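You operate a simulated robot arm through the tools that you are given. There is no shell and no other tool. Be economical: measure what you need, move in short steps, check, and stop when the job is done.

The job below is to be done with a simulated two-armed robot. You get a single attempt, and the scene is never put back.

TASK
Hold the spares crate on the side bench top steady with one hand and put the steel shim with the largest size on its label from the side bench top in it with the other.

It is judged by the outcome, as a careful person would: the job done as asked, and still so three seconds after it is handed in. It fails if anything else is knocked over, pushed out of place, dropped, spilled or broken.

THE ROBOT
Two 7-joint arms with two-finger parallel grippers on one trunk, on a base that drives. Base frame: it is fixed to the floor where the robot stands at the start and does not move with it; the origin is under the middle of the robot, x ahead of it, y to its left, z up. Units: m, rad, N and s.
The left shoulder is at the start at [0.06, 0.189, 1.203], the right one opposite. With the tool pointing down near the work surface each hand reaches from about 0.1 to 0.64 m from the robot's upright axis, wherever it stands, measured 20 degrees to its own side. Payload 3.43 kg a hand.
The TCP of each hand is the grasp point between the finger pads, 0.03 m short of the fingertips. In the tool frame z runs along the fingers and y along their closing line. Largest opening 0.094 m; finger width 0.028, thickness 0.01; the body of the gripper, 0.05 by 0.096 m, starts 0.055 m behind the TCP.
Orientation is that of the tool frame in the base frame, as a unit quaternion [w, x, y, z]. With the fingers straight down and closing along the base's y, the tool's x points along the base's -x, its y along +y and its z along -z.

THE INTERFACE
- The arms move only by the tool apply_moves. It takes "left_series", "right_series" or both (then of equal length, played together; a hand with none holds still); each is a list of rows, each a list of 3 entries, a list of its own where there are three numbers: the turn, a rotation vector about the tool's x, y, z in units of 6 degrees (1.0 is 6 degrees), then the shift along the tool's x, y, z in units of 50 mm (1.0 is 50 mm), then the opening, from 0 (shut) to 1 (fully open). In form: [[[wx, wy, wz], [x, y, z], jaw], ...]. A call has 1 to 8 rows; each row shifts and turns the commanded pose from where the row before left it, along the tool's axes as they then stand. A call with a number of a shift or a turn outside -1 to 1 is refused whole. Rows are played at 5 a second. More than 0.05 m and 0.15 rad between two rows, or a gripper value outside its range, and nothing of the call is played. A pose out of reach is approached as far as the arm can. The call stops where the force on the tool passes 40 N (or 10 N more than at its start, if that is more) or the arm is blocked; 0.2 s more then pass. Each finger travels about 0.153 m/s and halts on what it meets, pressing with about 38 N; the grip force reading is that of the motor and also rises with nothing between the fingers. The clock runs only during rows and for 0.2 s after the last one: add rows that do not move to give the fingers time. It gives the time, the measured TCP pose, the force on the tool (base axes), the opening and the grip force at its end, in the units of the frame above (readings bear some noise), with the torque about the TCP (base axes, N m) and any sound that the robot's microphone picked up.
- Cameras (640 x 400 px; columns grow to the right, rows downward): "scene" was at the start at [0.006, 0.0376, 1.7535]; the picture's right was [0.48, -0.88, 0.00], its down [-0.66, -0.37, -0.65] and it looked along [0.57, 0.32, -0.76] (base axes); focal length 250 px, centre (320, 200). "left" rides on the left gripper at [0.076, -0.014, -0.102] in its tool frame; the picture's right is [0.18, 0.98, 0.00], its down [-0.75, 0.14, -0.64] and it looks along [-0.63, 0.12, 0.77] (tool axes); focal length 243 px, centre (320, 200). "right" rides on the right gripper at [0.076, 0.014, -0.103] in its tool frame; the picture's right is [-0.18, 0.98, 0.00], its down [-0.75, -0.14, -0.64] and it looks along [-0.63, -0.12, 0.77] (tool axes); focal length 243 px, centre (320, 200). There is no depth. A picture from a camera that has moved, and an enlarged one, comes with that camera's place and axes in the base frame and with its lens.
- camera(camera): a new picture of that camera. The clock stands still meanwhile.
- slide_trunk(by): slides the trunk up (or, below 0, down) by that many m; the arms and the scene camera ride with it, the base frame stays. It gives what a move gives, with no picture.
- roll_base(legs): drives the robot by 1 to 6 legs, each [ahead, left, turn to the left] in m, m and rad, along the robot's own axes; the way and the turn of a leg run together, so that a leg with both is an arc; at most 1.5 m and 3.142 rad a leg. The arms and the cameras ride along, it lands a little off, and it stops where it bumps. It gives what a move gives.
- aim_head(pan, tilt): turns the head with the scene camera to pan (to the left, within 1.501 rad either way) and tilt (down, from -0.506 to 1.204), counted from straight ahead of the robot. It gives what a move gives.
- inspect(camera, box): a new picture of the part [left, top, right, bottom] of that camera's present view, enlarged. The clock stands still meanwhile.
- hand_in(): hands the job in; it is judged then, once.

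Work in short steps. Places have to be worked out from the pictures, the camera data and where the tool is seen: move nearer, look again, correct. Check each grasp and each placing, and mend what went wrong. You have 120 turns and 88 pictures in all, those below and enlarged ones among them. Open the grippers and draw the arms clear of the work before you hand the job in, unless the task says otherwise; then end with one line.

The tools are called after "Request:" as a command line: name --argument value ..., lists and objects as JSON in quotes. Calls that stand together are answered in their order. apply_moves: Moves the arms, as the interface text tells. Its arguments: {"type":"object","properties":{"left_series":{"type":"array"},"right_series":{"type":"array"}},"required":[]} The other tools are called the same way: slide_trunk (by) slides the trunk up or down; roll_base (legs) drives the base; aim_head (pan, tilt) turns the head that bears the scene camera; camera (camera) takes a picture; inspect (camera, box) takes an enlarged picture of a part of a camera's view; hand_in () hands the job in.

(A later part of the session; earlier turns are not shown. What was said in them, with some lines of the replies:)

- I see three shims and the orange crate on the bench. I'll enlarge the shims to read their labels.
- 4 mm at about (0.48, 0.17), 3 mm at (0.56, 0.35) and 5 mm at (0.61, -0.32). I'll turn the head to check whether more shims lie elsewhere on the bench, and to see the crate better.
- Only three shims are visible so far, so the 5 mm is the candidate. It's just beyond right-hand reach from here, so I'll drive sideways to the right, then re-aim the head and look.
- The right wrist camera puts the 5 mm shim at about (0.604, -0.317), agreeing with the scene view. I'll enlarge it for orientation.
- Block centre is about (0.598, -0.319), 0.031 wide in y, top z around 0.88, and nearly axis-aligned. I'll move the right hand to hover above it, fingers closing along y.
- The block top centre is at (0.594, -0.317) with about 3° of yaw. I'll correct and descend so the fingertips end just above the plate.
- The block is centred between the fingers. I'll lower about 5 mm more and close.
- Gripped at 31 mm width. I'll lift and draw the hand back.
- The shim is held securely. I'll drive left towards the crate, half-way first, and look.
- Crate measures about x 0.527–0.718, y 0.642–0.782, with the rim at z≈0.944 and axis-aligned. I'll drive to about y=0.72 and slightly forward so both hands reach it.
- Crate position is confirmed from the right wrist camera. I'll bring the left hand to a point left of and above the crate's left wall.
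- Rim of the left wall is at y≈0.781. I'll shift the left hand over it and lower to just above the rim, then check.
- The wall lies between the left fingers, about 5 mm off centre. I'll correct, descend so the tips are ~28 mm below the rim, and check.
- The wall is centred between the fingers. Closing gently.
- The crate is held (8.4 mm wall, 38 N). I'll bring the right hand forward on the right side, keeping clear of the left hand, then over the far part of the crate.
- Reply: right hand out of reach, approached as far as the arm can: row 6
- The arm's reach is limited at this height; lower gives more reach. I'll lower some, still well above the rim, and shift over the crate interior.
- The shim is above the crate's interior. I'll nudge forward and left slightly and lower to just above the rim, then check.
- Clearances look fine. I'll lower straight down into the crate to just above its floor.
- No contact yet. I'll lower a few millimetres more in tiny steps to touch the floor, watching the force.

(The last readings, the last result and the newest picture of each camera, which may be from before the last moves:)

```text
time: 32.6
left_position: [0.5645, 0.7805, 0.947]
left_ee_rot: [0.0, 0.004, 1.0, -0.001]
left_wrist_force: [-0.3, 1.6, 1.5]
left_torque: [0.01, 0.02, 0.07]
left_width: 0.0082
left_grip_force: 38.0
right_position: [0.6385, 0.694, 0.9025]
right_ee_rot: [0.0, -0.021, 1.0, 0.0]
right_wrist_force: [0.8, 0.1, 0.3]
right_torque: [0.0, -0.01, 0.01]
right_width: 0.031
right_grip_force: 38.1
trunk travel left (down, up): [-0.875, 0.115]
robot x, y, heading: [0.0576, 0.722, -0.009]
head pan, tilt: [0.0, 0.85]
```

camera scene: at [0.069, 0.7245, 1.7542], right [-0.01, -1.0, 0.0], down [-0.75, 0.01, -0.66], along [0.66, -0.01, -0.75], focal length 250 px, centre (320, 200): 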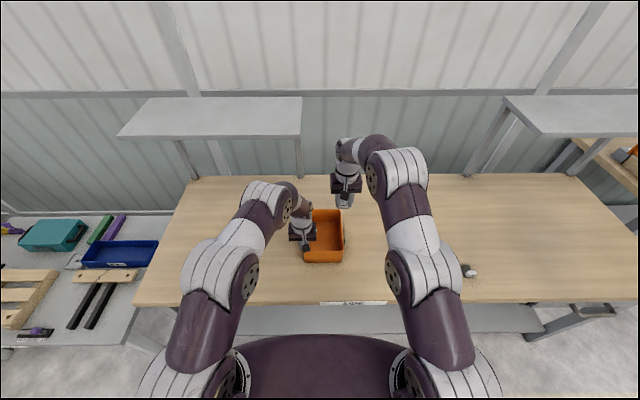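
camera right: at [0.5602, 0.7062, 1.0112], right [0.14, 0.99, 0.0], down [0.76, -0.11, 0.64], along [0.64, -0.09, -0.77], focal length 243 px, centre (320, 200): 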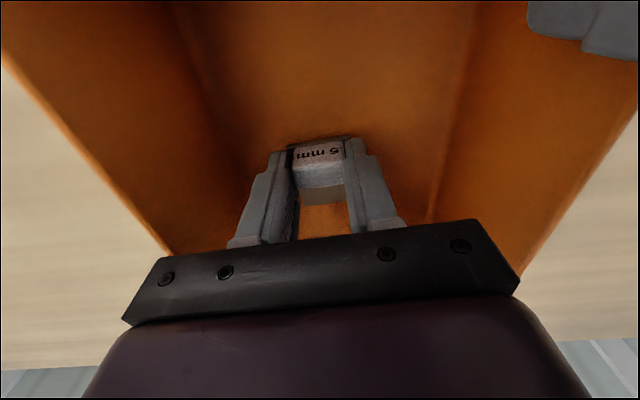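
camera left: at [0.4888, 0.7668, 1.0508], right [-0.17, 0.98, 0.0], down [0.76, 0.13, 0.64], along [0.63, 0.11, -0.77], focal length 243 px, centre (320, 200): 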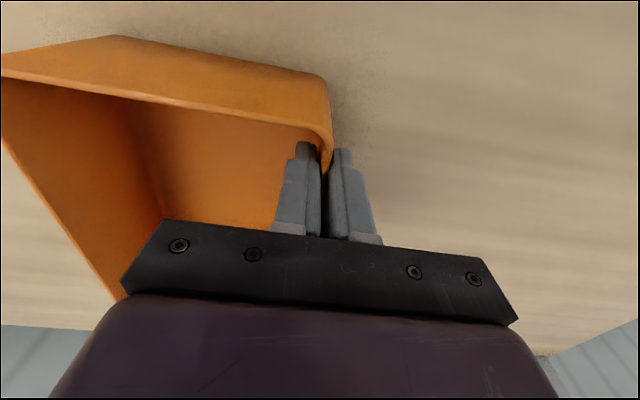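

Within a few millimetres of the floor, with force just starting to change. I'll open the right hand only partly, to stay clear of the wall.

Request:
apply_moves --right_series '[[[0, 0, 0], [0, 0, 0], 0.4], [[0, 0, 0], [0, 0, 0], 0.5], [[0, 0, 0], [0, 0, 0], 0.5]]'

Request:
camera --camera "right"

```text
time: 33.5
left_position: [0.5654, 0.7796, 0.9474]
left_ee_rot: [-0.001, 0.004, 1.0, -0.001]
left_wrist_force: [0.2, 1.5, 1.0]
left_torque: [0.0, 0.05, 0.06]
left_width: 0.0079
left_grip_force: 38.0
right_position: [0.6389, 0.6944, 0.9024]
right_ee_rot: [0.0, -0.022, 1.0, 0.001]
right_wrist_force: [-0.6, -0.3, -0.4]
right_torque: [0.0, 0.02, 0.01]
right_width: 0.0469
right_grip_force: 0.0
trunk travel left (down, up): [-0.875, 0.115]
robot x, y, heading: [0.0522, 0.7268, -0.007]
head pan, tilt: [0.0, 0.85]
```

```text
50 pictures are left
camera right: at [0.5602, 0.7061, 1.0057], right [0.14, 0.99, 0.0], down [0.76, -0.11, 0.64], along [0.64, -0.09, -0.77], focal length 243 px, centre (320, 200)
```

right: 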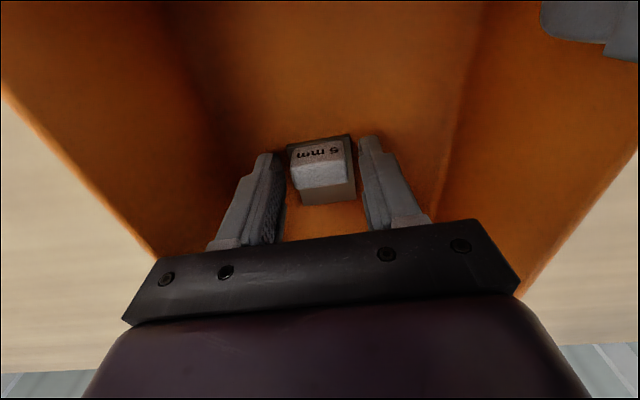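

The shim rests on the crate floor, upright and free. I'll raise the right hand straight up, then to the right and back.

Request:
apply_moves --right_series '[[[0, 0, 0], [0, 0, -0.5], 0.5], [[0, 0, 0], [0, 0, -0.8], 0.5], [[0, 0, 0], [0, 0, -0.9], 0.5], [[0, 0, 0], [0, 0, -0.9], 0.5], [[0, 0, 0], [0.2, -0.8, -0.3], 0.5], [[0, 0, 0], [0.4, -0.8, 0], 0.5], [[0, 0, 0], [0.5, -0.8, 0], 0.5], [[0, 0, 0], [0.5, -0.8, 0], 0.5]]'

Request:
camera --camera "scene"

```text
time: 35.2
left_position: [0.5635, 0.7798, 0.9478]
left_ee_rot: [0.0, 0.005, 1.0, 0.002]
left_wrist_force: [-2.5, 0.5, 1.7]
left_torque: [0.0, -0.64, 0.01]
left_width: 0.0083
left_grip_force: 38.6
right_position: [0.563, 0.5293, 1.0704]
right_ee_rot: [0.0, -0.022, 1.0, 0.0]
right_wrist_force: [-0.3, 0.2, -0.8]
right_torque: [0.0, -0.01, -0.02]
right_width: 0.047
right_grip_force: 0.1
trunk travel left (down, up): [-0.875, 0.115]
robot x, y, heading: [0.055, 0.7298, -0.007]
head pan, tilt: [0.0, 0.85]
```

```text
49 pictures are left
camera scene: at [0.0688, 0.723, 1.7541], right [-0.01, -1.0, 0.0], down [-0.75, 0.01, -0.66], along [0.66, -0.01, -0.75], focal length 250 px, centre (320, 200)
```

scene: 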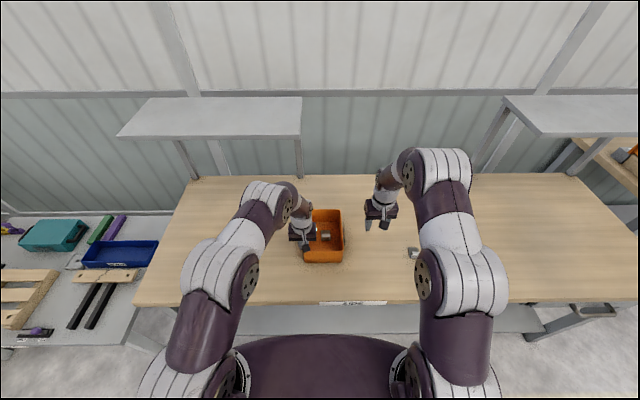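

The shim is in the crate. Now I'll release the left hand partway, lift it straight up and draw it left.

Request:
apply_moves --left_series '[[[0, 0, 0], [0, 0, 0], 0.2], [[0, 0, 0], [0, 0, 0], 0.5], [[0, 0, 0], [0, 0, 0], 0.5], [[0, 0, 0], [0, 0, -0.5], 0.5], [[0, 0, 0], [0, 0, -0.9], 0.5], [[0, 0, 0], [0, 0, -0.9], 0.5], [[0, 0, 0], [0.4, 0.6, -0.6], 0.5], [[0, 0, 0], [0.5, 0.8, 0], 0.5]]'

Request:
apply_moves --left_series '[[[0, 0, 0], [0.5, 0.8, 0], 1], [[0, 0, 0], [0.5, 0.8, 0], 1], [[0, 0, 0], [0.5, 0.8, 0], 1], [[0, 0, 0], [0, 0, 0], 1]]' --right_series '[[[0, 0, 0], [0.5, -0.5, -0.6], 1], [[0, 0, 0], [0.5, -0.5, -0.6], 1], [[0, 0, 0], [0.5, -0.5, -0.6], 1], [[0, 0, 0], [0, 0, 0], 1]]'

Request:
camera --camera "scene"

Request:
inspect --camera "scene" --box '[280, 180, 440, 280]'

```text
time: 37.0
left_position: [0.5192, 0.8533, 1.0933]
left_ee_rot: [0.0, 0.006, 1.0, -0.001]
left_wrist_force: [-0.3, 0.8, -0.6]
left_torque: [-0.01, -0.01, -0.03]
left_width: 0.047
left_grip_force: 0.1
right_position: [0.5626, 0.531, 1.0709]
right_ee_rot: [-0.001, -0.022, 1.0, -0.001]
right_wrist_force: [-0.5, -0.2, 0.3]
right_torque: [0.02, 0.0, 0.01]
right_width: 0.0469
right_grip_force: 0.0
trunk travel left (down, up): [-0.875, 0.115]
robot x, y, heading: [0.0524, 0.7234, -0.007]
head pan, tilt: [0.0, 0.85]
```

```text
time: 38.0
left_position: [0.4474, 0.9726, 1.0912]
left_ee_rot: [0.0, 0.006, 1.0, 0.0]
left_wrist_force: [1.1, 0.1, -0.5]
left_torque: [0.01, 0.05, -0.01]
left_width: 0.094
left_grip_force: 0.0
right_position: [0.4933, 0.4471, 1.1623]
right_ee_rot: [-0.001, -0.022, 1.0, -0.001]
right_wrist_force: [0.3, -0.7, 0.2]
right_torque: [-0.02, 0.02, 0.0]
right_width: 0.0936
right_grip_force: 0.1
trunk travel left (down, up): [-0.875, 0.115]
robot x, y, heading: [0.0533, 0.7233, -0.013]
head pan, tilt: [0.0, 0.85]
```

```text
48 pictures are left
camera scene: at [0.0702, 0.7242, 1.7542], right [-0.01, -1.0, 0.0], down [-0.75, 0.01, -0.66], along [0.66, -0.01, -0.75], focal length 250 px, centre (320, 200)
```

scene: 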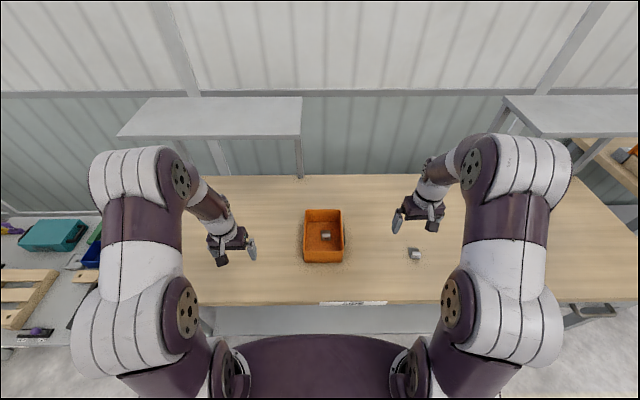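

```text
4.00 times, centred on (360, 230) of scene
camera zoom: at [0.0702, 0.7242, 1.7542], right [-0.01, -1.0, 0.0], down [-0.75, 0.01, -0.66], along [0.66, -0.01, -0.75], focal length 1002 px, centre (160, 80)
```

zoom: 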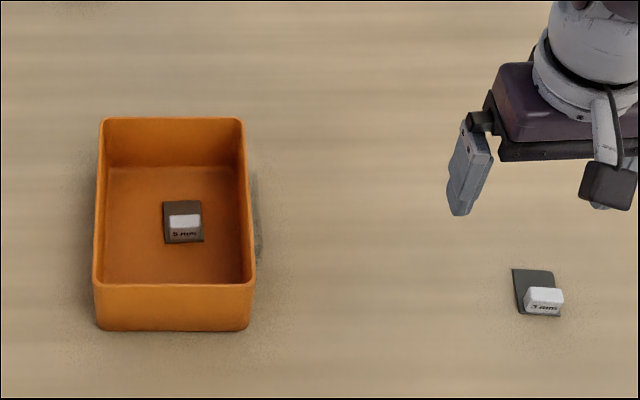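

The crate stands in place with the 5 mm shim flat inside it, and the visible neighbouring shim (the 3 mm one) has not moved. Both grippers are open and clear, so I'm handing in.

Request:
hand_in

```text
The job is handed in.
```

The 5 mm shim, the largest of the three I found on the bench, is lying flat in the spares crate. The left hand held the crate steady while the right hand placed the shim, and both grippers are now open and clear.
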